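You operate a simulated robot arm through the tools that you are given. There is no shell and no other tool. Be economical: measure what you need, move in short steps, check, and stop when the job is done.

Carry out the task below with a simulated two-armed robot. There is one attempt and no reset: what you move stays moved.

## Task
On the small table top, fold the beige cloth in half.

The check looks at the end state, three seconds after you hand in, the way a careful person would. Anything else that was tipped, shoved, dropped, spilled or broken makes it a failure. Flat cloth is picked up by pressing the open fingertips on it (5 to 10 N) and closing them slowly along it; thin cloth reads only 2 to 8 mm in the jaws.

## Robot
Two 7-joint arms with two-finger parallel grippers on one trunk, on a base that drives. Base frame: it is fixed to the floor where the robot stands at the start and does not move with it; the origin is under the middle of the robot, x ahead of it, y to its left, z up. Readings come in mm, rad, newtons and seconds.
The left shoulder is at the start at [50, 168, 1082], the right one opposite. Places, roughly: small table top [600, 0, 800]. Payload 1.57 kg a hand.
The TCP of each hand is the grasp point between the finger pads, 30 mm short of the fingertips. In the tool frame z runs along the fingers and y along their closing line. The gripper opens to 80 mm. The fingers are 17 mm wide and 12 mm thick; the gripper's body (40 by 82 mm) begins 80 mm behind the TCP.
Orientation is that of the tool frame in the base frame, as [roll, pitch, yaw] about the fixed x, y, z axes, in that order (R = Rz(yaw) Ry(pitch) Rx(roll)). With the fingers straight down and closing along the base's y, the tool's x points along the base's -x, its y along +y and its z along -z.

## Interface
- The arms move only by the tool drive_tool. It takes "left_series", "right_series" or both (then of equal length, played together; a hand with none holds still); each is a list of rows, each a list of 3 entries, a list of its own where there are three numbers: the shift along the base's x, y, z in units of 300 mm (1.0 is 300 mm), then the turn, a rotation vector about the base's x, y, z in units of 90 degrees (1.0 is 90 degrees), then the finger opening in mm, from 0 to 80. In form: [[[dx, dy, dz], [wx, wy, wz], gripper], ...]. A call has 1 to 8 rows; each row is the pose to reach, as a shift and turn from the pose commanded when the call began. A call with a number of a shift or a turn outside -1 to 1 is refused whole. A row lasts 0.2 s, in which the tool goes at most 50 mm and 0.15 rad; a call with a longer step from one row to the next is refused whole, and so is a gripper value outside its range. A pose out of reach is approached as far as the arm can. The call stops where the force on the tool passes 40 N (or 10 N more than at its start, if that is more) or the arm is blocked; 0.2 s more then pass. Each finger travels about 45 mm/s and halts on what it meets, pressing with about 40 N; the grip force reading is that of the motor and also rises with nothing between the fingers. The clock runs only during rows and for 0.2 s after the last one: add rows that repeat a pose to give the fingers time. The reply holds the time, the measured pose of the TCP, the force on the tool along the base axes, the opening and the grip force, in the units named above and with some noise, with the torque about the TCP (base axes, N m) and any sound that the robot's microphone picked up.
- Cameras (640 x 400 px; columns grow to the right, rows downward): "scene" is now at [120.8, 3.3, 1280.3]; the picture's right is [0.04, -1.00, 0.00], its down [-0.70, -0.03, -0.71] and it looks along [0.71, 0.03, -0.70] (base axes); focal length 274 px, centre (320, 200). "left" rides on the left gripper at [72, 7, -122] in its tool frame; the picture's right is [-0.09, 1.00, 0.00], its down [-0.84, -0.08, -0.54] and it looks along [-0.54, -0.05, 0.84] (tool axes); focal length 238 px, centre (320, 200). "right" rides on the right gripper at [72, -7, -122] in its tool frame; the picture's right is [0.09, 1.00, 0.00], its down [-0.84, 0.08, -0.54] and it looks along [-0.54, 0.05, 0.84] (tool axes); focal length 238 px, centre (320, 200). There is no depth. A picture from a camera that has moved, and an enlarged one, comes with that camera's place and axes in the base frame and with its lens.
- camera(camera): a new picture of that camera. No time passes.
- move_column(by): slides the trunk up (or, below 0, down) by that many mm; the arms and the scene camera ride with it, the base frame stays. It gives what a move gives, with no picture.
- base_move(legs): drives the robot by 1 to 6 legs, each [ahead, left, turn to the left] in mm, mm and rad, along the robot's own axes; the way and the turn of a leg run together, so that a leg with both is an arc; at most 1500 mm and 3.142 rad a leg. The arms and the cameras ride along, it lands a little off, and it stops where it bumps. It gives what a move gives.
- head_to(pan, tilt): turns the head with the scene camera to pan (to the left, within 1.396 rad either way) and tilt (down, from -0.506 to 1.204), counted from straight ahead of the robot. It gives what a move gives.
- zoom(camera, box): a new picture of the part [left, top, right, bottom] of that camera's present view, enlarged. No time passes.
- hand_in(): hands the job in; it is judged then, once.

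Go step by step. Nothing tells you exact positions but the pictures and the camera data: compare them with the known pose of the tool, close in by small moves and look again before you grip or let go. The budget is 120 turns and 100 pictures, counting those below and the enlarged ones. Unless the task says otherwise, let go and move clear before handing in, and close with one line.

The tools are called after "Call:" as a command line: name --argument value ..., lists and objects as JSON in quotes. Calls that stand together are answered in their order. drive_tool: Moves the arms, as the interface text tells. Its arguments: {"type":"object","properties":{"left_series":{"type":"array"},"right_series":{"type":"array"}},"required":[]} The other tools are called the same way: move_column (by) slides the trunk up or down; base_move (legs) drives the base; head_to (pan, tilt) turns the head that bears the scene camera; camera (camera) takes a picture; zoom (camera, box) takes an enlarged picture of a part of a camera's view; hand_in () hands the job in.

At the start:

```text
time: 0.0
left_eef_pos: [463.4, 97.9, 1027.6]
left_tool_rot: [3.141, -0.002, -3.139]
left_force: [0.0, 0.5, 0.1]
left_ft_torque: [-0.05, -0.01, -0.02]
left_grip_width: 79.8
left_finger_force: 0.0
right_eef_pos: [501.5, -266.2, 974.3]
right_tool_rot: [3.141, 0.0, -3.139]
right_force: [0.5, 1.0, 0.6]
right_ft_torque: [0.02, -0.04, 0.0]
right_grip_width: 79.9
right_finger_force: 0.0
trunk travel left (down, up): [-250.0, 193.0]
robot x, y, heading: [1.4, 4.1, 0.001]
head pan, tilt: [0.042, 0.78]
```

scene: 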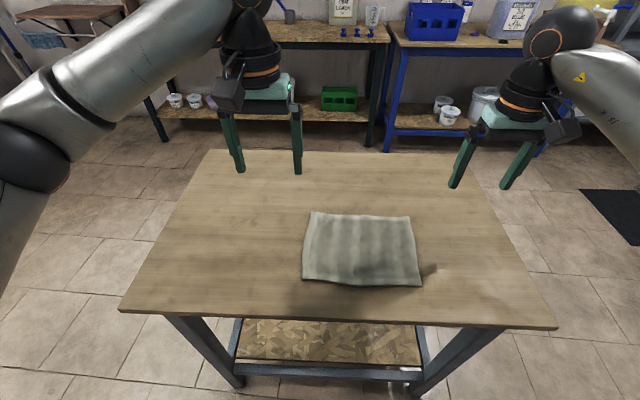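
right: 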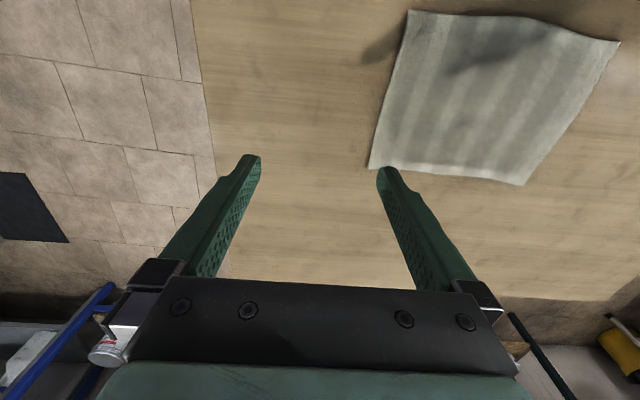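
left: 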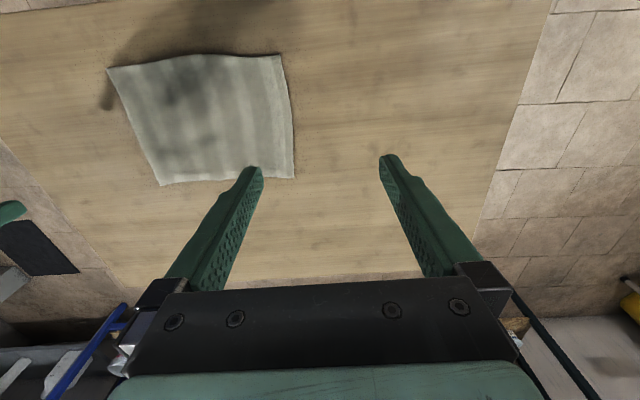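

The beige cloth lies roughly flat at about x 390–570, y −190 to 45. Comparing the left and scene cameras puts the table top near z 785. I'll zoom in on the cloth before planning the near-to-far fold.

Call:
zoom --camera "scene" --box '[270, 180, 462, 300]'

Call:
zoom --camera "right" --box '[320, 0, 640, 200]'

```text
3.33 times, centred on (366, 240) of scene
camera zoom: at [120.8, 3.3, 1280.3], right [0.04, -1.0, 0.0], down [-0.7, -0.03, -0.71], along [0.71, 0.03, -0.7], focal length 913 px, centre (167, 67)
```

zoom: 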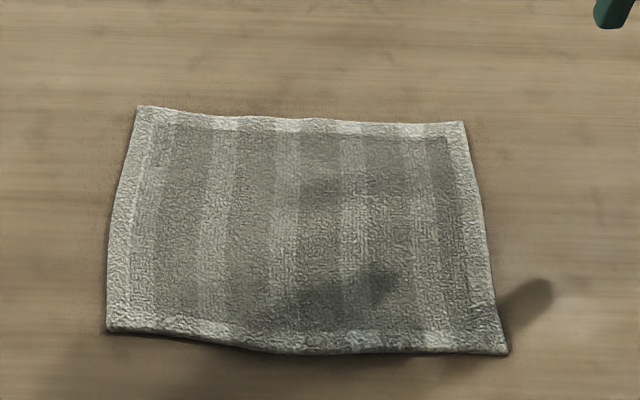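

```text
2.00 times, centred on (480, 100) of right
camera zoom: at [429.0, -273.1, 1095.6], right [-0.09, 1.0, 0.0], down [0.84, 0.08, 0.54], along [0.54, 0.05, -0.84], focal length 477 px, centre (0, 400)
```

zoom: 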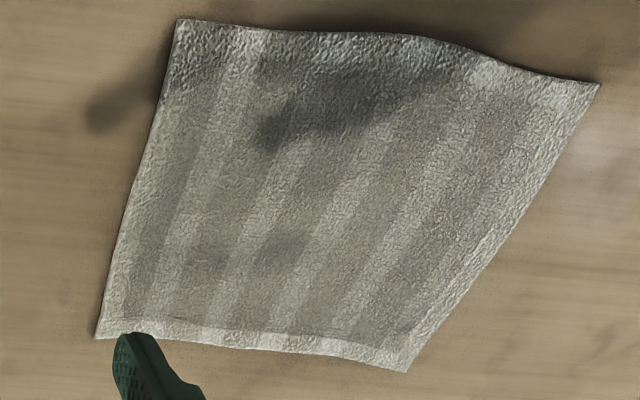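

Three views agree: the table is at z≈790 and the corners are near-left (397, 47), near-right (390, −186), far-left (572, 42) and far-right (569, −192). I'll hover both hands over the near corners with the fingers partly open.

Call:
drive_tool --left_series '[[[-0.04, -0.054, -0.119], [0, 0, 0], 70], [[-0.08, -0.108, -0.237], [0, 0, 0], 60], [[-0.12, -0.162, -0.356], [0, 0, 0], 50], [[-0.16, -0.216, -0.474], [0, 0, 0], 40], [[-0.2, -0.27, -0.58], [0, 0, 0], 32], [[-0.2, -0.27, -0.58], [0, 0, 0], 32], [[-0.2, -0.27, -0.58], [0, 0, 0], 32]]' --right_series '[[[-0.069, 0.073, -0.083], [0, 0, 0], 70], [[-0.137, 0.147, -0.165], [0, 0, 0], 60], [[-0.206, 0.22, -0.248], [0, 0, 0], 50], [[-0.274, 0.294, -0.33], [0, 0, 0], 40], [[-0.343, 0.367, -0.4], [0, 0, 0], 32], [[-0.343, 0.367, -0.4], [0, 0, 0], 32], [[-0.343, 0.367, -0.4], [0, 0, 0], 32]]'

Call:
camera --camera "left"

Call:
camera --camera "right"

Call:
camera --camera "scene"

```text
time: 1.6
left_eef_pos: [401.5, 18.4, 854.2]
left_tool_rot: [3.141, 0.0, 3.14]
left_force: [0.4, 0.3, -0.7]
left_ft_torque: [-0.02, 0.0, -0.04]
left_grip_width: 31.7
left_finger_force: 0.0
right_eef_pos: [398.0, -157.0, 851.0]
right_tool_rot: [3.141, 0.0, 3.141]
right_force: [0.3, -0.2, -0.8]
right_ft_torque: [0.0, 0.02, 0.02]
right_grip_width: 32.0
right_finger_force: 0.1
trunk travel left (down, up): [-250.0, 193.0]
robot x, y, heading: [0.0, 2.2, -0.001]
head pan, tilt: [0.042, 0.78]
```

```text
94 pictures are left
camera left: at [330.7, 23.9, 976.1], right [0.09, 1.0, 0.0], down [0.84, -0.08, 0.54], along [0.54, -0.05, -0.84], focal length 238 px, centre (320, 200)
```

left: 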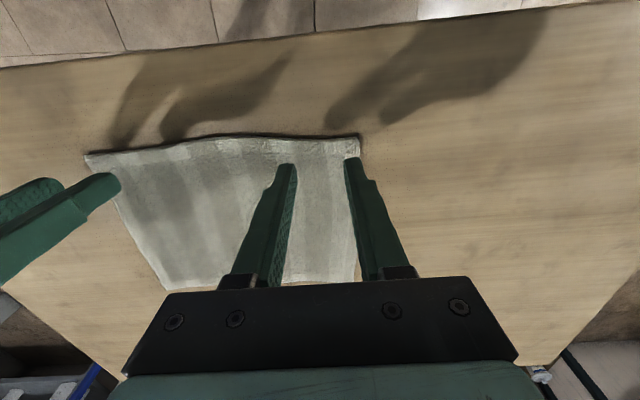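

```text
93 pictures are left
camera right: at [325.7, -163.7, 973.9], right [-0.09, 1.0, 0.0], down [0.84, 0.08, 0.54], along [0.54, 0.05, -0.84], focal length 238 px, centre (320, 200)
```

right: 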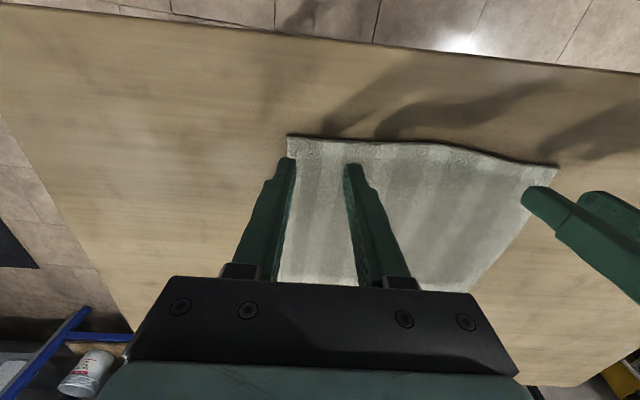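

```text
92 pictures are left
camera scene: at [120.8, 3.3, 1280.3], right [0.04, -1.0, 0.0], down [-0.7, -0.03, -0.71], along [0.71, 0.03, -0.7], focal length 274 px, centre (320, 200)
```

scene: 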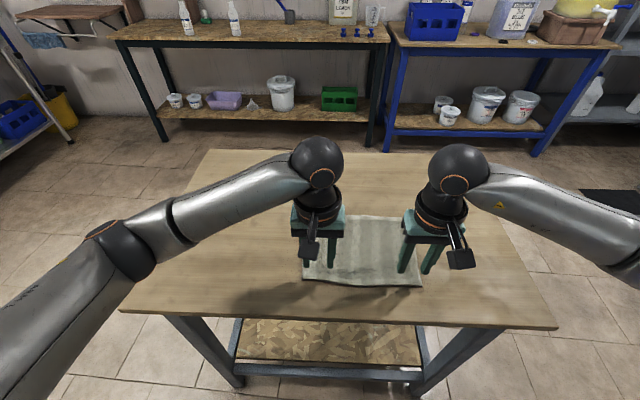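

Both hands hover about 30 mm above the near corners, and the corner estimates hold. I'll shift slightly inward and come down to near contact.

Call:
drive_tool --left_series '[[[0.007, -0.02, -0.04], [0, 0, 0], 32], [[0.007, -0.02, -0.08], [0, 0, 0], 32], [[0.007, -0.02, -0.092], [0, 0, 0], 32], [[0.007, -0.02, -0.092], [0, 0, 0], 32]]' --right_series '[[[0.0, 0.027, -0.04], [0, 0, 0], 32], [[0.0, 0.027, -0.07], [0, 0, 0], 32], [[0.0, 0.027, -0.084], [0, 0, 0], 32], [[0.0, 0.027, -0.084], [0, 0, 0], 32]]'

Call:
zoom --camera "scene" --box '[270, 180, 462, 300]'

```text
time: 2.6
left_eef_pos: [404.4, 11.2, 827.1]
left_tool_rot: [3.142, -0.001, -3.14]
left_force: [0.2, -0.2, 0.2]
left_ft_torque: [0.0, 0.0, -0.02]
left_grip_width: 32.1
left_finger_force: 0.1
right_eef_pos: [399.3, -147.6, 827.7]
right_tool_rot: [-3.141, 0.001, 3.142]
right_force: [-0.2, 0.3, 1.0]
right_ft_torque: [0.0, -0.02, -0.02]
right_grip_width: 32.0
right_finger_force: 0.1
trunk travel left (down, up): [-250.0, 193.0]
robot x, y, heading: [-0.5, -3.1, 0.002]
head pan, tilt: [0.042, 0.78]
```

```text
3.33 times, centred on (366, 240) of scene
camera zoom: at [120.9, 3.3, 1280.3], right [0.04, -1.0, 0.0], down [-0.7, -0.03, -0.71], along [0.71, 0.03, -0.7], focal length 913 px, centre (167, 67)
```

zoom: 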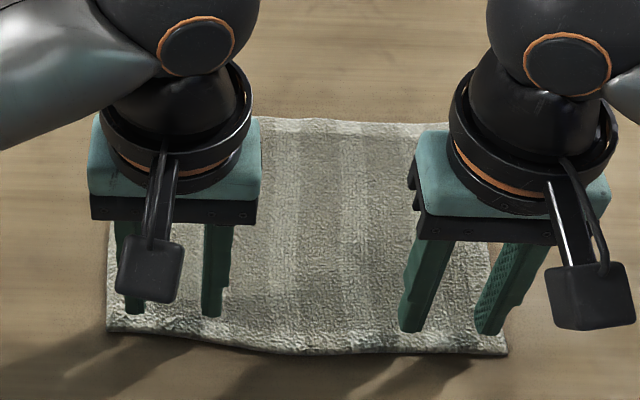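

The fingertips are just above the cloth. I'll lower in small steps until I feel contact.

Call:
drive_tool --left_series '[[[0, 0, -0.01], [0, 0, 0], 32], [[0, 0, -0.01], [0, 0, 0], 32]]' --right_series '[[[0, 0, -0.01], [0, 0, 0], 32], [[0, 0, -0.01], [0, 0, 0], 32]]'

```text
time: 3.2
left_eef_pos: [404.7, 11.0, 823.0]
left_tool_rot: [-3.141, -0.001, 3.141]
left_force: [0.2, -0.3, 0.0]
left_ft_torque: [0.01, -0.01, 0.03]
left_grip_width: 31.8
left_finger_force: 0.2
right_eef_pos: [399.1, -149.2, 825.0]
right_tool_rot: [-3.141, 0.001, -3.141]
right_force: [-0.5, -0.2, 0.0]
right_ft_torque: [-0.02, 0.02, -0.02]
right_grip_width: 32.0
right_finger_force: 0.0
trunk travel left (down, up): [-250.0, 193.0]
robot x, y, heading: [-1.9, -3.1, 0.001]
head pan, tilt: [0.042, 0.78]
```

Call:
drive_tool --left_series '[[[0, 0, -0.01], [0, 0, 0], 32], [[0, 0, -0.01], [0, 0, 0], 32]]' --right_series '[[[0, 0, -0.01], [0, 0, 0], 32], [[0, 0, -0.01], [0, 0, 0], 32]]'

```text
time: 3.8
left_eef_pos: [405.9, 10.6, 819.8]
left_tool_rot: [3.141, 0.001, -3.141]
left_force: [0.1, 0.3, -0.8]
left_ft_torque: [0.04, 0.01, 0.04]
left_grip_width: 32.0
left_finger_force: 0.0
right_eef_pos: [399.9, -148.9, 822.4]
right_tool_rot: [3.141, -0.001, 3.142]
right_force: [-0.2, -0.4, 0.4]
right_ft_torque: [0.03, -0.02, 0.03]
right_grip_width: 32.4
right_finger_force: 0.0
trunk travel left (down, up): [-250.0, 193.0]
robot x, y, heading: [-0.3, -0.8, -0.005]
head pan, tilt: [0.042, 0.78]
```

No contact yet, so I'll keep lowering.

Call:
drive_tool --left_series '[[[0, 0, -0.007], [0, 0, 0], 32], [[0, 0, -0.007], [0, 0, 0], 32]]' --right_series '[[[0, 0, -0.01], [0, 0, 0], 32], [[0, 0, -0.01], [0, 0, 0], 32]]'

```text
time: 4.4
left_eef_pos: [405.7, 10.7, 817.8]
left_tool_rot: [-3.141, 0.0, -3.14]
left_force: [-0.1, 0.1, 0.0]
left_ft_torque: [-0.02, -0.02, 0.0]
left_grip_width: 32.0
left_finger_force: 0.0
right_eef_pos: [398.9, -147.1, 818.2]
right_tool_rot: [-3.14, 0.0, 3.141]
right_force: [-0.1, 0.0, 0.1]
right_ft_torque: [-0.02, -0.01, 0.04]
right_grip_width: 31.9
right_finger_force: 0.0
trunk travel left (down, up): [-250.0, 193.0]
robot x, y, heading: [1.1, 0.1, 0.005]
head pan, tilt: [0.042, 0.78]
```

Call:
drive_tool --left_series '[[[0, 0, -0.007], [0, 0, 0], 32], [[0, 0, -0.007], [0, 0, 0], 32]]' --right_series '[[[0, 0, -0.007], [0, 0, 0], 32], [[0, 0, -0.007], [0, 0, 0], 32]]'

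Call:
zoom --camera "scene" --box '[270, 180, 462, 300]'

```text
time: 5.0
left_eef_pos: [405.4, 10.4, 816.0]
left_tool_rot: [3.141, -0.001, -3.139]
left_force: [0.8, 0.9, -0.1]
left_ft_torque: [0.0, -0.01, 0.03]
left_grip_width: 31.9
left_finger_force: 0.2
right_eef_pos: [398.3, -148.2, 817.0]
right_tool_rot: [3.142, 0.001, 3.141]
right_force: [0.0, 0.4, 0.8]
right_ft_torque: [0.0, -0.01, 0.0]
right_grip_width: 31.7
right_finger_force: 0.1
trunk travel left (down, up): [-250.0, 193.0]
robot x, y, heading: [1.9, 0.9, -0.002]
head pan, tilt: [0.042, 0.78]
```

```text
3.33 times, centred on (366, 240) of scene
camera zoom: at [120.9, 3.3, 1280.3], right [0.04, -1.0, 0.0], down [-0.7, -0.03, -0.71], along [0.71, 0.03, -0.7], focal length 913 px, centre (167, 67)
```

zoom: 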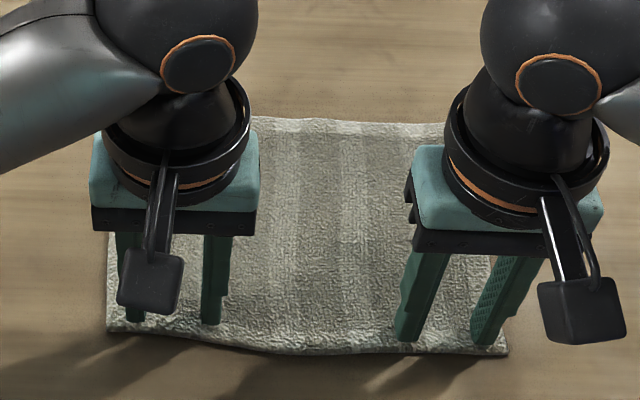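

Still a small gap, so I'll continue the descent in 2 mm steps.

Call:
drive_tool --left_series '[[[0, 0, -0.007], [0, 0, 0], 32], [[0, 0, -0.01], [0, 0, 0], 32], [[0, 0, -0.01], [0, 0, 0], 32]]' --right_series '[[[0, 0, -0.007], [0, 0, 0], 32], [[0, 0, -0.01], [0, 0, 0], 32], [[0, 0, -0.01], [0, 0, 0], 32]]'

```text
time: 5.8
left_eef_pos: [406.3, 10.5, 813.2]
left_tool_rot: [-3.141, 0.002, -3.141]
left_force: [-0.8, -0.6, 4.1]
left_ft_torque: [-0.02, 0.02, -0.03]
left_grip_width: 32.1
left_finger_force: 0.0
right_eef_pos: [399.3, -148.1, 815.1]
right_tool_rot: [-3.141, 0.001, -3.14]
right_force: [1.1, 0.1, 3.9]
right_ft_torque: [0.0, -0.03, 0.0]
right_grip_width: 32.0
right_finger_force: 0.1
trunk travel left (down, up): [-250.0, 193.0]
robot x, y, heading: [-2.3, 0.5, 0.001]
head pan, tilt: [0.042, 0.78]
```

Both hands touch at about 4 N. I'll press 1 mm further and close slowly.

Call:
drive_tool --left_series '[[[0, 0, -0.003], [0, 0, 0], 32], [[0, 0, -0.003], [0, 0, 0], 28], [[0, 0, -0.003], [0, 0, 0], 24], [[0, 0, -0.003], [0, 0, 0], 20], [[0, 0, -0.003], [0, 0, 0], 16], [[0, 0, -0.003], [0, 0, 0], 12], [[0, 0, -0.003], [0, 0, 0], 8], [[0, 0, -0.003], [0, 0, 0], 4]]' --right_series '[[[0, 0, -0.003], [0, 0, 0], 32], [[0, 0, -0.003], [0, 0, 0], 28], [[0, 0, -0.003], [0, 0, 0], 24], [[0, 0, -0.003], [0, 0, 0], 20], [[0, 0, -0.003], [0, 0, 0], 16], [[0, 0, -0.003], [0, 0, 0], 12], [[0, 0, -0.003], [0, 0, 0], 8], [[0, 0, -0.003], [0, 0, 0], 4]]'

Call:
zoom --camera "scene" --box '[270, 180, 462, 300]'

```text
time: 7.6
left_eef_pos: [405.4, 10.6, 812.4]
left_tool_rot: [3.141, 0.002, -3.14]
left_force: [-0.5, -1.5, 13.6]
left_ft_torque: [-0.04, 0.01, -0.01]
left_grip_width: 5.8
left_finger_force: 6.0
right_eef_pos: [397.0, -148.2, 813.5]
right_tool_rot: [3.141, 0.002, -3.141]
right_force: [0.6, 1.3, 6.4]
right_ft_torque: [0.0, -0.02, 0.03]
right_grip_width: 3.2
right_finger_force: 0.0
trunk travel left (down, up): [-250.0, 193.0]
robot x, y, heading: [2.4, 0.7, -0.001]
head pan, tilt: [0.042, 0.78]
```

```text
3.33 times, centred on (366, 240) of scene
camera zoom: at [119.6, 3.3, 1280.5], right [0.04, -1.0, 0.0], down [-0.7, -0.03, -0.71], along [0.71, 0.03, -0.7], focal length 913 px, centre (167, 67)
```

zoom: 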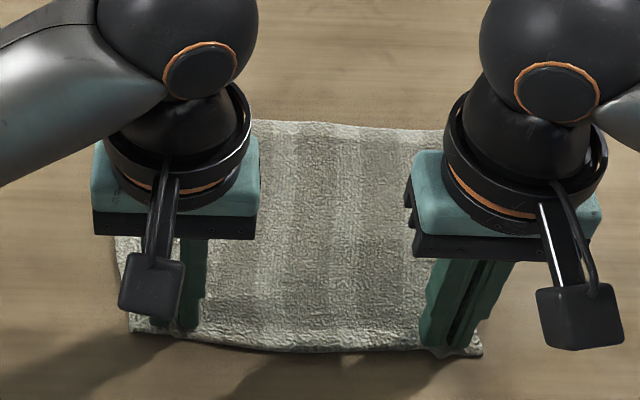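

The corners gathered inward on both sides. I'll close fully and lift slightly to check the grip.

Call:
drive_tool --left_series '[[[0, 0, 0], [0, 0, 0], 0], [[0, 0, 0], [0, 0, 0], 0], [[0, 0, 0.03], [0, 0, 0], 0], [[0, 0, 0.08], [0, 0, 0], 0], [[0, 0, 0.08], [0, 0, 0], 0]]' --right_series '[[[0, 0, 0], [0, 0, 0], 0], [[0, 0, 0], [0, 0, 0], 0], [[0, 0, 0.03], [0, 0, 0], 0], [[0, 0, 0.08], [0, 0, 0], 0], [[0, 0, 0.08], [0, 0, 0], 0]]'

Call:
zoom --camera "scene" --box '[270, 180, 462, 300]'

Call:
camera --camera "right"

Call:
camera --camera "left"

```text
time: 8.8
left_eef_pos: [405.6, 11.1, 834.5]
left_tool_rot: [3.139, -0.001, -3.14]
left_force: [-0.1, 0.4, 0.4]
left_ft_torque: [0.03, 0.01, -0.02]
left_grip_width: 3.9
left_finger_force: 24.1
right_eef_pos: [398.9, -147.6, 836.8]
right_tool_rot: [-3.14, -0.001, 3.141]
right_force: [0.1, -0.2, 0.1]
right_ft_torque: [0.01, 0.0, -0.02]
right_grip_width: 0.0
right_finger_force: 21.5
trunk travel left (down, up): [-250.0, 193.0]
robot x, y, heading: [-0.5, -3.6, 0.003]
head pan, tilt: [0.042, 0.78]
```

```text
3.33 times, centred on (366, 240) of scene
camera zoom: at [120.8, 3.3, 1280.3], right [0.04, -1.0, 0.0], down [-0.7, -0.03, -0.71], along [0.71, 0.03, -0.7], focal length 913 px, centre (167, 67)
```

zoom: 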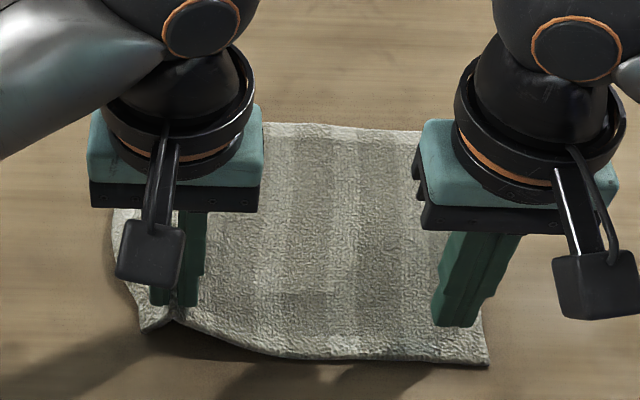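

```text
87 pictures are left
camera right: at [325.6, -154.4, 958.7], right [-0.09, 1.0, 0.0], down [0.84, 0.08, 0.54], along [0.54, 0.05, -0.84], focal length 238 px, centre (320, 200)
```

right: 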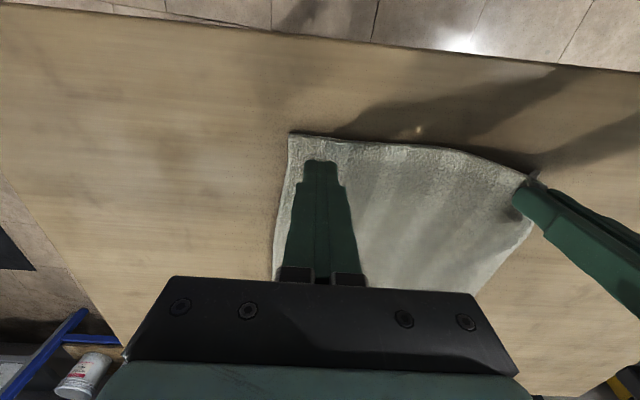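

```text
86 pictures are left
camera left: at [334.1, 16.5, 957.4], right [0.09, 1.0, 0.0], down [0.84, -0.08, 0.54], along [0.54, -0.05, -0.84], focal length 238 px, centre (320, 200)
```

left: 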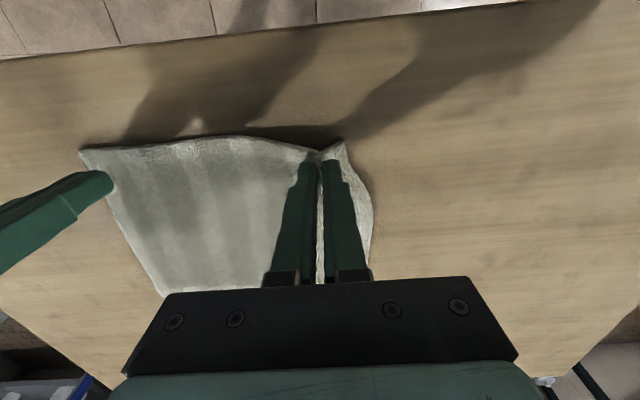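

The left hand holds the cloth at 3.9 mm, but the right hand slipped out empty. The right corner is now near (383, −172), so I'll reopen that hand, reposition and press harder while the left holds still.

Call:
drive_tool --right_series '[[[-0.02, 0.018, 0], [0, 0, 0], 8], [[-0.02, 0.018, 0], [0, 0, 0], 16], [[-0.02, 0.018, 0], [0, 0, 0], 24], [[-0.02, 0.018, 0], [0, 0, 0], 32], [[-0.02, 0.018, -0.03], [0, 0, 0], 32], [[-0.02, 0.018, -0.06], [0, 0, 0], 32], [[-0.02, 0.018, -0.07], [0, 0, 0], 32]]'

Call:
camera --camera "right"

```text
time: 10.4
left_eef_pos: [405.7, 11.7, 836.6]
left_tool_rot: [3.141, 0.0, -3.14]
left_force: [-0.1, 0.3, -0.2]
left_ft_torque: [0.02, -0.04, -0.01]
left_grip_width: 3.6
left_finger_force: 24.9
right_eef_pos: [394.9, -142.4, 816.3]
right_tool_rot: [3.141, 0.0, 3.14]
right_force: [-0.3, -0.2, 0.4]
right_ft_torque: [0.04, 0.01, -0.02]
right_grip_width: 32.1
right_finger_force: 0.0
trunk travel left (down, up): [-250.0, 193.0]
robot x, y, heading: [1.0, -1.5, 0.003]
head pan, tilt: [0.042, 0.78]
```

```text
85 pictures are left
camera right: at [320.9, -149.1, 937.8], right [-0.09, 1.0, 0.0], down [0.84, 0.08, 0.54], along [0.54, 0.05, -0.84], focal length 238 px, centre (320, 200)
```

right: 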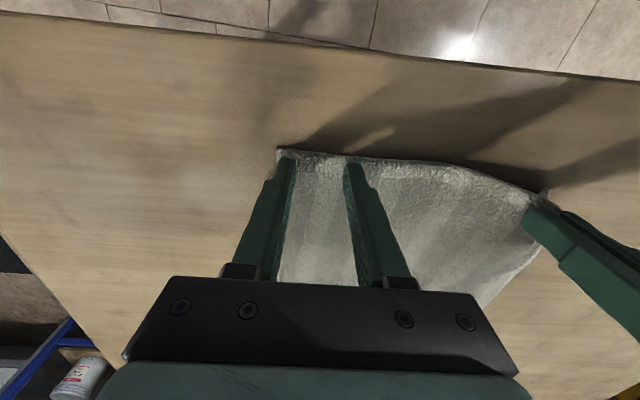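

The placement looks right, so I'll press down.

Call:
drive_tool --right_series '[[[0, 0, -0.007], [0, 0, 0], 32], [[0, 0, -0.013], [0, 0, 0], 32], [[0, 0, -0.013], [0, 0, 0], 32]]'

```text
time: 11.2
left_eef_pos: [406.0, 10.4, 837.1]
left_tool_rot: [3.141, 0.001, -3.139]
left_force: [-0.9, 0.4, -0.2]
left_ft_torque: [0.04, -0.02, -0.02]
left_grip_width: 4.0
left_finger_force: 24.3
right_eef_pos: [393.4, -143.0, 812.7]
right_tool_rot: [-3.14, 0.004, 3.141]
right_force: [2.5, 0.8, 13.2]
right_ft_torque: [0.05, -0.09, 0.0]
right_grip_width: 32.0
right_finger_force: 0.0
trunk travel left (down, up): [-250.0, 193.0]
robot x, y, heading: [3.0, -4.3, 0.003]
head pan, tilt: [0.042, 0.78]
```

Call:
drive_tool --right_series '[[[0, 0, 0.001], [0, 0, 0], 28], [[0, 0, 0.001], [0, 0, 0], 24], [[0, 0, 0.001], [0, 0, 0], 20], [[0, 0, 0.001], [0, 0, 0], 16], [[0, 0, 0.001], [0, 0, 0], 12], [[0, 0, 0.001], [0, 0, 0], 8], [[0, 0, 0.001], [0, 0, 0], 4], [[0, 0, 0.001], [0, 0, 0], 0]]'

Call:
drive_tool --right_series '[[[0, 0, 0], [0, 0, 0], 0], [[0, 0, 0], [0, 0, 0], 0], [[0, 0, 0.04], [0, 0, 0], 0], [[0, 0, 0.08], [0, 0, 0], 0]]'

Call:
camera --camera "right"

Call:
camera --camera "left"

```text
time: 13.0
left_eef_pos: [403.9, 9.5, 837.0]
left_tool_rot: [-3.141, -0.001, -3.14]
left_force: [-1.0, -7.6, -1.0]
left_ft_torque: [-0.18, -0.01, 0.02]
left_grip_width: 3.9
left_finger_force: 24.9
right_eef_pos: [393.7, -142.3, 812.8]
right_tool_rot: [3.139, 0.002, -3.141]
right_force: [-0.2, 7.4, 12.7]
right_ft_torque: [0.22, -0.03, 0.0]
right_grip_width: 3.8
right_finger_force: 24.8
trunk travel left (down, up): [-250.0, 193.0]
robot x, y, heading: [1.2, -1.5, 0.002]
head pan, tilt: [0.042, 0.78]
```

```text
time: 14.0
left_eef_pos: [405.3, 10.5, 836.3]
left_tool_rot: [-3.141, -0.001, -3.141]
left_force: [-0.5, -6.3, 0.5]
left_ft_torque: [-0.22, 0.01, 0.06]
left_grip_width: 3.6
left_finger_force: 24.6
right_eef_pos: [393.0, -144.8, 835.9]
right_tool_rot: [-3.141, -0.003, 3.141]
right_force: [0.7, 7.0, 1.2]
right_ft_torque: [0.17, 0.0, 0.02]
right_grip_width: 3.9
right_finger_force: 24.5
trunk travel left (down, up): [-250.0, 193.0]
robot x, y, heading: [-1.7, 0.8, 0.004]
head pan, tilt: [0.042, 0.78]
```

```text
84 pictures are left
camera right: at [319.6, -150.2, 958.2], right [-0.09, 1.0, 0.0], down [0.84, 0.08, 0.54], along [0.54, 0.05, -0.84], focal length 238 px, centre (320, 200)
```

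right: 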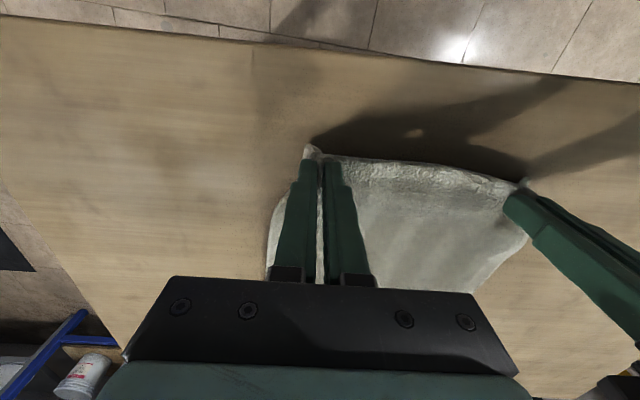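

```text
83 pictures are left
camera left: at [334.2, 16.3, 957.6], right [0.09, 1.0, 0.0], down [0.84, -0.08, 0.54], along [0.54, -0.05, -0.84], focal length 238 px, centre (320, 200)
```

left: 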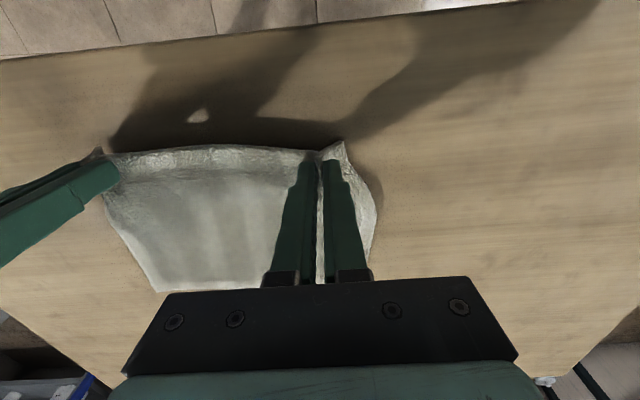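

Both hands now hold the near edge at 3.9 mm each, with some tension between them. I'll ease the hands inward by a millimetre or two and carry the edge up along a half-circle to the midpoint, then look.

Call:
drive_tool --left_series '[[[0.013, -0.006, 0.047], [0, 0.016, 0], 0], [[0.04, -0.006, 0.09], [0, 0.032, 0], 0], [[0.073, -0.006, 0.123], [0, 0.048, 0], 0], [[0.113, -0.006, 0.15], [0, 0.064, 0], 0], [[0.157, -0.006, 0.17], [0, 0.08, 0], 0], [[0.2, -0.006, 0.18], [0, 0.096, 0], 0], [[0.243, -0.006, 0.183], [0, 0.112, 0], 0], [[0.287, -0.006, 0.183], [0, 0.127, 0], 0]]' --right_series '[[[0.013, 0.006, 0.047], [0, 0.016, 0], 0], [[0.04, 0.006, 0.09], [0, 0.032, 0], 0], [[0.073, 0.006, 0.123], [0, 0.048, 0], 0], [[0.113, 0.006, 0.15], [0, 0.064, 0], 0], [[0.157, 0.006, 0.17], [0, 0.08, 0], 0], [[0.2, 0.006, 0.18], [0, 0.096, 0], 0], [[0.243, 0.006, 0.183], [0, 0.112, 0], 0], [[0.287, 0.006, 0.183], [0, 0.127, 0], 0]]'

Call:
camera --camera "scene"

Call:
camera --camera "left"

Call:
camera --camera "right"

```text
time: 15.8
left_eef_pos: [490.2, 10.1, 890.4]
left_tool_rot: [3.14, -0.2, 3.141]
left_force: [-0.3, -2.4, 0.1]
left_ft_torque: [-0.07, -0.04, 0.0]
left_grip_width: 3.8
left_finger_force: 24.4
right_eef_pos: [478.9, -141.5, 891.4]
right_tool_rot: [-3.14, -0.201, 3.14]
right_force: [-0.2, 2.4, 1.2]
right_ft_torque: [0.04, -0.03, 0.03]
right_grip_width: 3.5
right_finger_force: 24.8
trunk travel left (down, up): [-250.0, 193.0]
robot x, y, heading: [-1.6, 0.3, -0.003]
head pan, tilt: [0.042, 0.78]
```

```text
82 pictures are left
camera scene: at [121.0, 3.2, 1280.3], right [0.04, -1.0, 0.0], down [-0.7, -0.03, -0.71], along [0.71, 0.03, -0.7], focal length 274 px, centre (320, 200)
```

scene: 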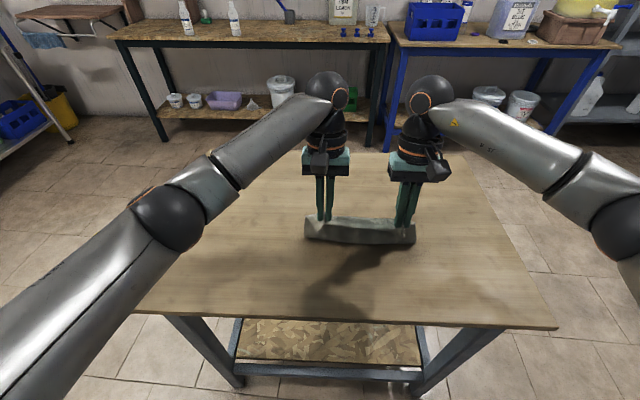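

```text
81 pictures are left
camera left: at [445.5, 15.3, 1023.9], right [0.09, 1.0, -0.02], down [0.93, -0.08, 0.37], along [0.36, -0.05, -0.93], focal length 238 px, centre (320, 200)
```

left: 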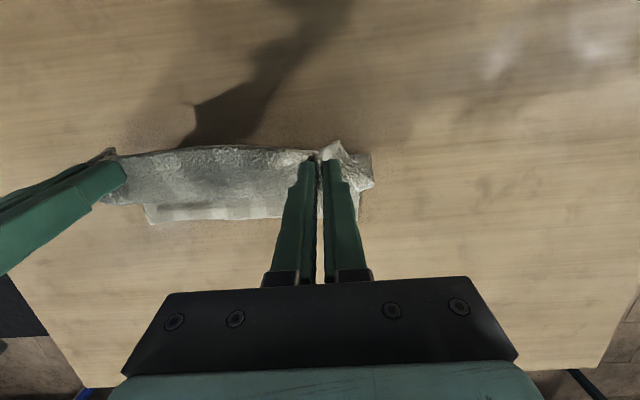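

```text
80 pictures are left
camera right: at [432.0, -148.5, 1025.8], right [-0.09, 1.0, 0.02], down [0.93, 0.08, 0.36], along [0.36, 0.05, -0.93], focal length 238 px, centre (320, 200)
```

right: 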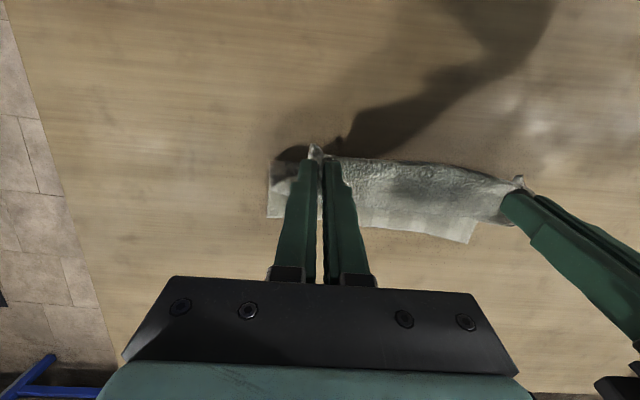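

Both grips hold and the cloth hangs nicely, but the whole cloth slid a little, so the far edge is now around x 564 on the left and 550 on the right. I'll carry forward with a small overshoot and added tilt, so the edge flap can be trailed outwards on the way back.

Call:
drive_tool --left_series '[[[0.047, -0.003, -0.007], [0, 0.032, 0], 0], [[0.093, -0.006, -0.023], [0, 0.064, 0], 0], [[0.14, -0.01, -0.047], [0, 0.096, 0], 0], [[0.187, -0.013, -0.077], [0, 0.127, 0], 0], [[0.233, -0.016, -0.113], [0, 0.159, 0], 0], [[0.28, -0.02, -0.15], [0, 0.19, 0], 0], [[0.32, -0.02, -0.187], [0, 0.19, 0], 0], [[0.327, -0.02, -0.2], [0, 0.19, 0], 0]]' --right_series '[[[0.047, -0.003, -0.007], [0, 0.032, 0], 0], [[0.093, -0.006, -0.023], [0, 0.064, 0], 0], [[0.14, -0.01, -0.047], [0, 0.096, 0], 0], [[0.187, -0.013, -0.077], [0, 0.127, 0], 0], [[0.233, -0.016, -0.113], [0, 0.159, 0], 0], [[0.28, -0.02, -0.15], [0, 0.19, 0], 0], [[0.32, -0.02, -0.187], [0, 0.19, 0], 0], [[0.327, -0.02, -0.2], [0, 0.19, 0], 0]]'

Call:
zoom --camera "scene" --box '[270, 150, 462, 270]'

Call:
camera --camera "left"

Call:
camera --camera "right"

```text
time: 17.5
left_eef_pos: [490.7, 14.0, 847.2]
left_tool_rot: [-3.105, -0.476, 3.115]
left_force: [3.9, -17.6, -1.0]
left_ft_torque: [-0.47, -0.11, 0.35]
left_grip_width: 4.2
left_finger_force: 24.9
left hand out of reach, approached as far as the arm can: row 3, 4, 5, 6, 7, 8
right_eef_pos: [520.6, -144.2, 848.6]
right_tool_rot: [3.105, -0.503, -3.109]
right_force: [-4.6, 18.4, -0.9]
right_ft_torque: [0.44, 0.09, -0.24]
right_grip_width: 3.8
right_finger_force: 25.0
right hand out of reach, approached as far as the arm can: row 5, 6, 7, 8
trunk travel left (down, up): [-250.0, 193.0]
robot x, y, heading: [-3.1, -3.1, 0.0]
head pan, tilt: [0.042, 0.78]
stopped in row 8 (left hand): the force on the tool passed its limit (the readings are from after the stop); the commanded pose is now the measured one
```

```text
3.33 times, centred on (366, 210) of scene
camera zoom: at [120.7, 3.3, 1280.3], right [0.04, -1.0, 0.0], down [-0.7, -0.03, -0.71], along [0.71, 0.03, -0.7], focal length 913 px, centre (167, 167)
```

zoom: 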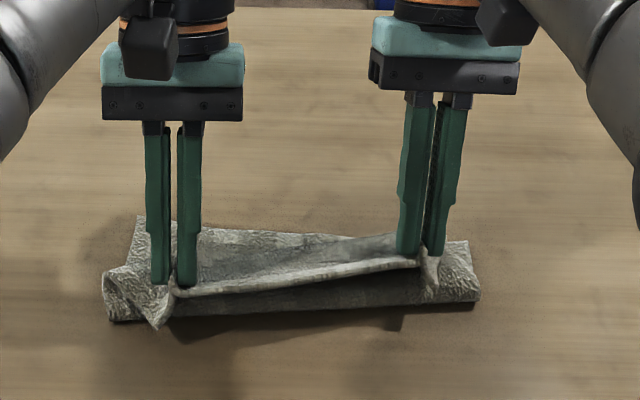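

```text
78 pictures are left
camera left: at [484.3, 24.5, 988.3], right [0.09, 0.99, -0.07], down [0.99, -0.08, 0.1], along [0.09, -0.08, -0.99], focal length 238 px, centre (320, 200)
```

left: 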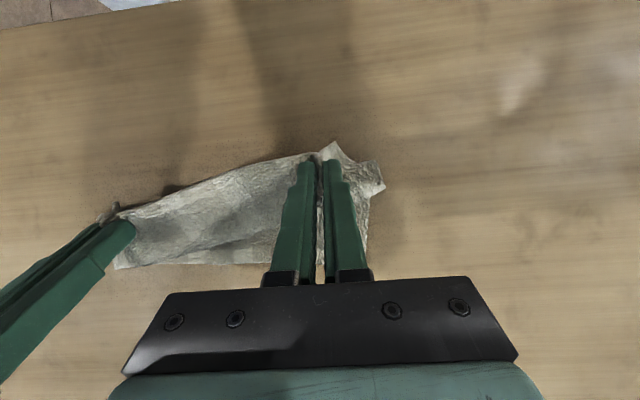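

```text
77 pictures are left
camera right: at [515.9, -155.3, 990.5], right [-0.1, 0.99, 0.08], down [0.99, 0.09, 0.07], along [0.07, 0.08, -0.99], focal length 238 px, centre (320, 200)
```

right: 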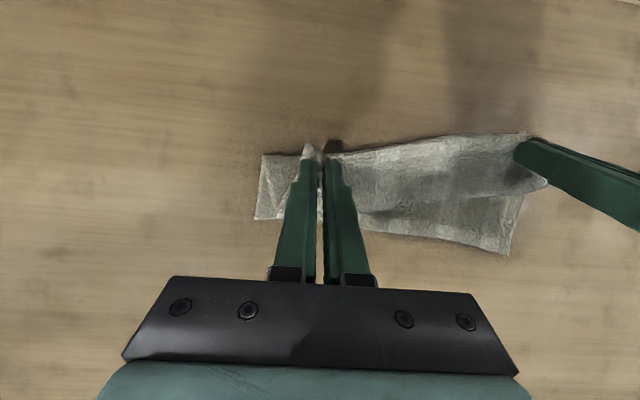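

The tilt put the far side out of reach, leaving the left hand lagging behind the right. I'll take the tilt back to nearly vertical, which reaches further, and level both hands over the far edge.

Call:
drive_tool --left_series '[[[0.04, -0.005, 0.05], [0, -0.06, 0], 0], [[0.08, -0.01, 0.073], [0, -0.12, 0], 0], [[0.12, -0.015, 0.08], [0, -0.18, 0], 0], [[0.16, -0.02, 0.067], [0, -0.24, 0], 0], [[0.2, -0.025, 0.04], [0, -0.24, 0], 0], [[0.24, -0.025, 0.007], [0, -0.24, 0], 0], [[0.26, -0.025, -0.027], [0, -0.24, 0], 0], [[0.26, -0.025, -0.04], [0, -0.24, 0], 0]]' --right_series '[[[0.017, 0, 0.05], [0, -0.064, 0], 0], [[0.033, -0.002, 0.073], [0, -0.128, 0], 0], [[0.05, -0.004, 0.08], [0, -0.192, 0], 0], [[0.067, -0.006, 0.067], [0, -0.257, 0], 0], [[0.087, -0.006, 0.04], [0, -0.257, 0], 0], [[0.107, -0.006, 0.007], [0, -0.257, 0], 0], [[0.117, -0.006, -0.027], [0, -0.257, 0], 0], [[0.117, -0.006, -0.045], [0, -0.257, 0], 0]]'

Call:
zoom --camera "scene" --box '[270, 150, 462, 270]'

Call:
camera --camera "left"

Call:
camera --camera "right"

```text
time: 19.3
left_eef_pos: [565.8, 10.5, 835.1]
left_tool_rot: [-3.121, -0.105, 3.124]
left_force: [-1.1, -14.8, -0.2]
left_ft_torque: [-0.48, 0.06, 0.13]
left_grip_width: 4.0
left_finger_force: 25.3
left hand out of reach, approached as far as the arm can: row 7, 8
right_eef_pos: [557.1, -149.5, 834.6]
right_tool_rot: [3.119, -0.098, -3.121]
right_force: [1.5, 16.5, 0.6]
right_ft_torque: [0.5, 0.01, -0.06]
right_grip_width: 3.7
right_finger_force: 24.9
trunk travel left (down, up): [-250.0, 193.0]
robot x, y, heading: [-1.3, 2.0, 0.003]
head pan, tilt: [0.042, 0.78]
```

```text
3.33 times, centred on (366, 210) of scene
camera zoom: at [120.9, 3.2, 1280.3], right [0.04, -1.0, 0.0], down [-0.7, -0.03, -0.71], along [0.71, 0.03, -0.7], focal length 913 px, centre (167, 167)
```

zoom: 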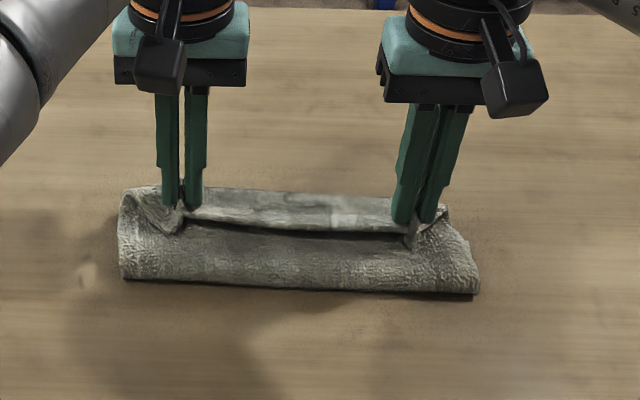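

```text
75 pictures are left
camera left: at [507.4, 20.4, 963.8], right [0.11, 0.99, -0.03], down [0.89, -0.08, 0.45], along [0.45, -0.08, -0.89], focal length 238 px, centre (320, 200)
```

left: 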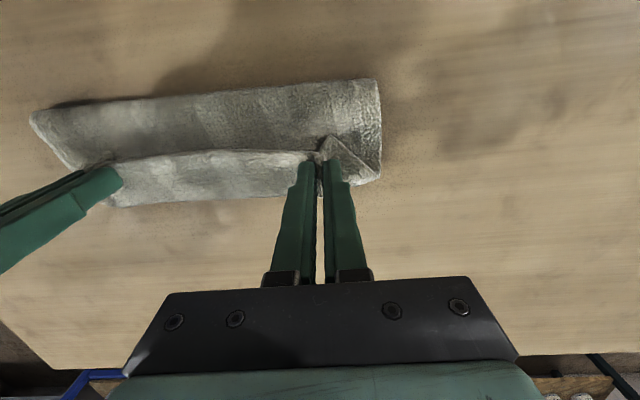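

```text
74 pictures are left
camera right: at [495.9, -159.6, 963.6], right [-0.11, 0.99, 0.03], down [0.88, 0.08, 0.46], along [0.45, 0.08, -0.89], focal length 238 px, centre (320, 200)
```

right: 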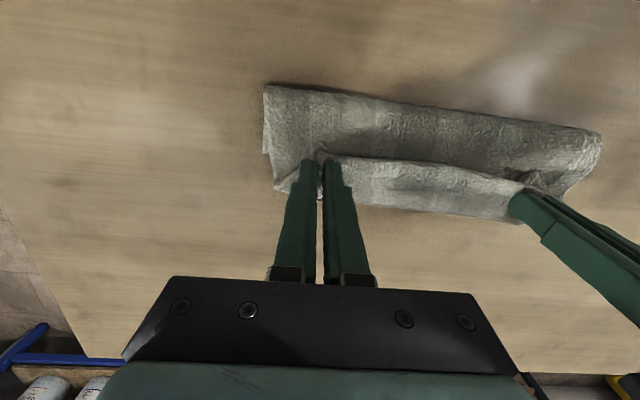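

The edge strip stayed un-flipped: it curls back on top because the fingers couldn't tilt this far out. I'll unfold it by carrying the near edge back, then fold far-to-near instead, where tilting the fingers forward is easy to reach.

Call:
drive_tool --left_series '[[[-0.04, -0.005, 0.06], [0, -0.01, 0], 0], [[-0.1, -0.01, 0.12], [0, -0.02, 0], 0], [[-0.18, -0.01, 0.16], [0, -0.03, 0], 0], [[-0.26, -0.01, 0.18], [0, -0.04, 0], 0], [[-0.34, -0.01, 0.18], [0, -0.05, 0], 0], [[-0.42, -0.01, 0.16], [0, -0.06, 0], 0], [[-0.48, -0.01, 0.13], [0, -0.067, 0], 0], [[-0.54, -0.01, 0.1], [0, -0.067, 0], 0]]' --right_series '[[[-0.04, 0.005, 0.06], [0, -0.01, 0], 0], [[-0.1, 0.01, 0.12], [0, -0.02, 0], 0], [[-0.18, 0.01, 0.16], [0, -0.03, 0], 0], [[-0.26, 0.01, 0.18], [0, -0.04, 0], 0], [[-0.34, 0.01, 0.18], [0, -0.05, 0], 0], [[-0.42, 0.01, 0.16], [0, -0.06, 0], 0], [[-0.48, 0.01, 0.13], [0, -0.063, 0], 0], [[-0.54, 0.01, 0.1], [0, -0.063, 0], 0]]'

Call:
camera --camera "scene"

Call:
camera --camera "left"

```text
time: 21.1
left_eef_pos: [402.6, 8.3, 865.0]
left_tool_rot: [-3.124, 0.001, 3.126]
left_force: [-0.1, -8.8, -0.7]
left_ft_torque: [-0.26, 0.01, 0.05]
left_grip_width: 3.9
left_finger_force: 25.0
right_eef_pos: [394.1, -148.0, 864.5]
right_tool_rot: [3.127, 0.004, -3.121]
right_force: [-0.7, 9.2, 0.7]
right_ft_torque: [0.28, 0.05, -0.02]
right_grip_width: 3.8
right_finger_force: 24.5
trunk travel left (down, up): [-250.0, 193.0]
robot x, y, heading: [-1.6, -0.7, -0.0]
head pan, tilt: [0.042, 0.78]
```

```text
73 pictures are left
camera scene: at [120.7, 3.2, 1280.4], right [0.04, -1.0, 0.0], down [-0.7, -0.03, -0.71], along [0.71, 0.03, -0.7], focal length 274 px, centre (320, 200)
```

scene: 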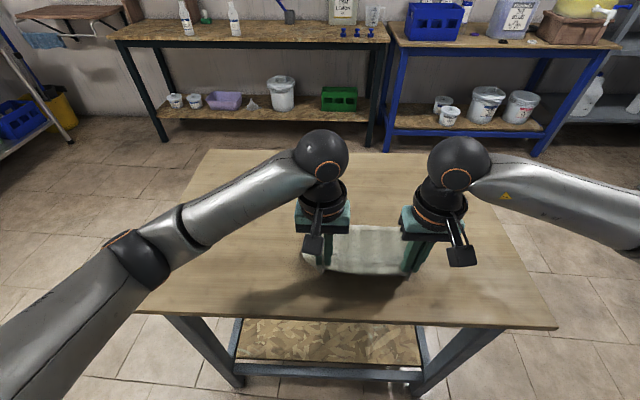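

```text
72 pictures are left
camera left: at [331.2, 18.1, 986.0], right [0.11, 0.99, -0.02], down [0.83, -0.08, 0.54], along [0.54, -0.07, -0.84], focal length 238 px, centre (320, 200)
```

left: 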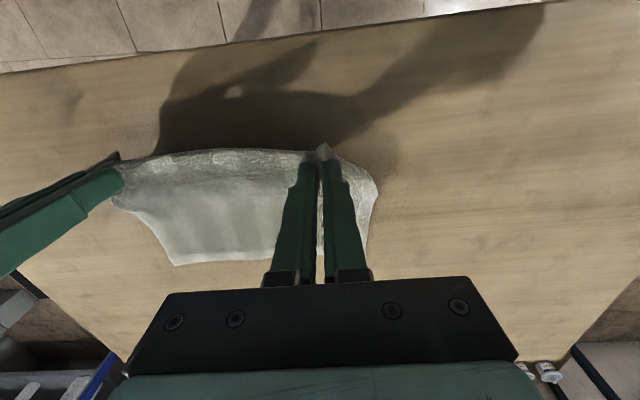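

The cloth unfolded well and the far edge is now near x 540, closer than before. I'll lay the near edge down and pull it taut.

Call:
drive_tool --left_series '[[[-0.05, 0, -0.05], [0, 0, 0], 0], [[-0.09, 0, -0.1], [0, 0, 0], 0], [[-0.11, 0, -0.14], [0, 0, 0], 0], [[-0.13, 0, -0.155], [0, 0, 0], 0], [[-0.13, 0, -0.155], [0, 0, 0], 0]]' --right_series '[[[-0.05, 0, -0.05], [0, 0, 0], 0], [[-0.09, 0, -0.1], [0, 0, 0], 0], [[-0.11, 0, -0.14], [0, 0, 0], 0], [[-0.13, 0, -0.155], [0, 0, 0], 0], [[-0.13, 0, -0.155], [0, 0, 0], 0]]'

Call:
camera --camera "left"

Call:
camera --camera "right"

```text
time: 22.3
left_eef_pos: [363.7, 9.5, 817.3]
left_tool_rot: [-3.126, 0.001, 3.125]
left_force: [0.6, -8.8, 0.4]
left_ft_torque: [-0.2, -0.01, 0.05]
left_grip_width: 3.8
left_finger_force: 24.7
right_eef_pos: [354.2, -148.0, 819.0]
right_tool_rot: [3.128, 0.0, -3.123]
right_force: [-0.2, 8.2, 0.6]
right_ft_torque: [0.22, -0.01, -0.04]
right_grip_width: 3.5
right_finger_force: 25.3
trunk travel left (down, up): [-250.0, 193.0]
robot x, y, heading: [-3.8, -3.2, -0.001]
head pan, tilt: [0.042, 0.78]
```

```text
71 pictures are left
camera left: at [292.1, 18.0, 939.2], right [0.11, 0.99, -0.02], down [0.84, -0.08, 0.54], along [0.54, -0.07, -0.84], focal length 238 px, centre (320, 200)
```

left: 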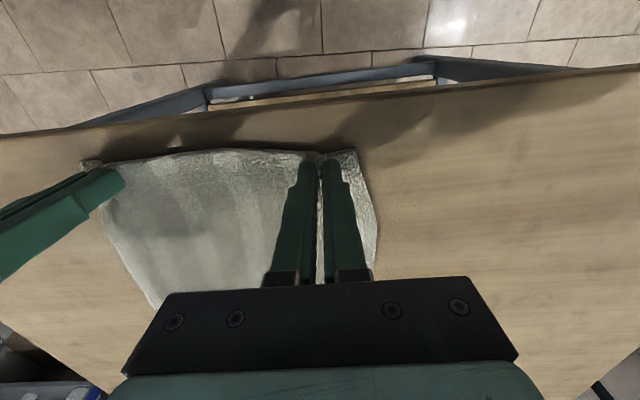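

```text
70 pictures are left
camera right: at [282.1, -156.9, 940.8], right [-0.11, 0.99, 0.02], down [0.83, 0.09, 0.54], along [0.54, 0.07, -0.84], focal length 238 px, centre (320, 200)
```

right: 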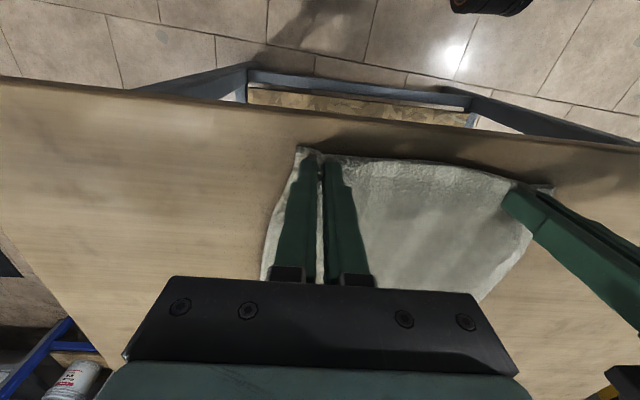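

The cloth is taut with its near edge on the table. I'll lower a touch, open to spread the gathers, and lift clear.

Call:
drive_tool --left_series '[[[0, 0, -0.008], [0, 0, 0], 4], [[0, 0, -0.008], [0, 0, 0], 12], [[0, 0, -0.008], [0, 0, 0], 20], [[0, 0, -0.008], [0, 0, 0], 30], [[0, 0, -0.008], [0, 0, 0], 40], [[0, 0, 0.05], [0, 0, 0], 40], [[0, 0, 0.2], [0, 0, 0], 40], [[0, 0.1, 0.35], [0, 0, 0], 40]]' --right_series '[[[0, 0, -0.012], [0, 0, 0], 4], [[0, 0, -0.012], [0, 0, 0], 12], [[0, 0, -0.012], [0, 0, 0], 20], [[0, 0, -0.012], [0, 0, 0], 30], [[0, 0, -0.012], [0, 0, 0], 40], [[0, 0, 0.05], [0, 0, 0], 40], [[0, 0, 0.2], [0, 0, 0], 40], [[0, -0.1, 0.35], [0, 0, 0], 40]]'

Call:
zoom --camera "scene" --box '[270, 190, 462, 310]'

Call:
camera --camera "left"

Call:
camera --camera "right"

```text
refused: row 8 steps farther than a row can; nothing moved
```

```text
3.33 times, centred on (366, 250) of scene
camera zoom: at [120.8, 3.2, 1280.3], right [0.04, -1.0, 0.0], down [-0.7, -0.03, -0.71], along [0.71, 0.03, -0.7], focal length 913 px, centre (167, 33)
```

zoom: 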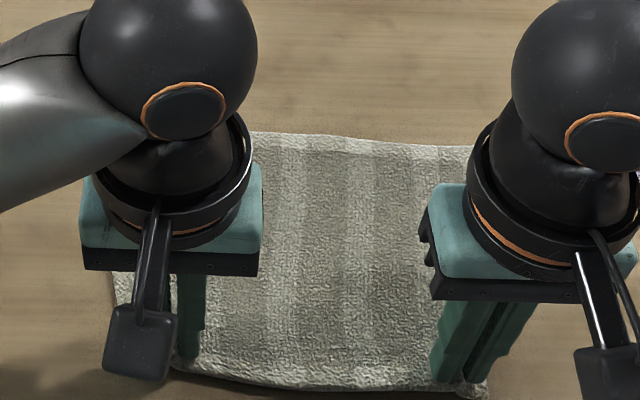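

```text
68 pictures are left
camera left: at [292.1, 18.0, 939.2], right [0.11, 0.99, -0.02], down [0.84, -0.08, 0.54], along [0.54, -0.07, -0.84], focal length 238 px, centre (320, 200)
```

left: 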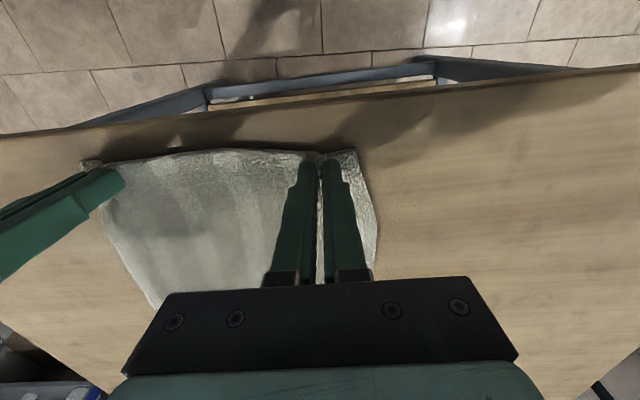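

```text
67 pictures are left
camera right: at [282.1, -156.9, 940.8], right [-0.11, 0.99, 0.02], down [0.83, 0.09, 0.54], along [0.54, 0.07, -0.84], focal length 238 px, centre (320, 200)
```

right: 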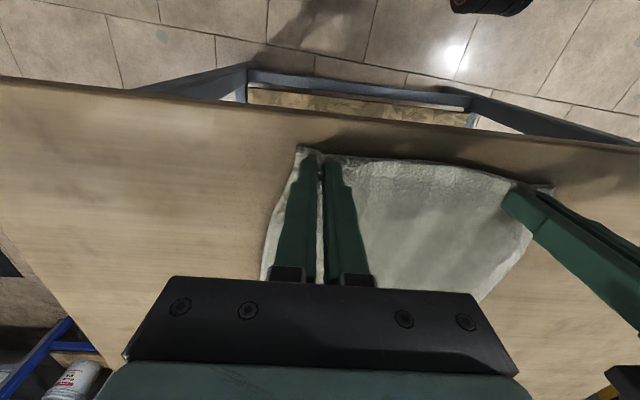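

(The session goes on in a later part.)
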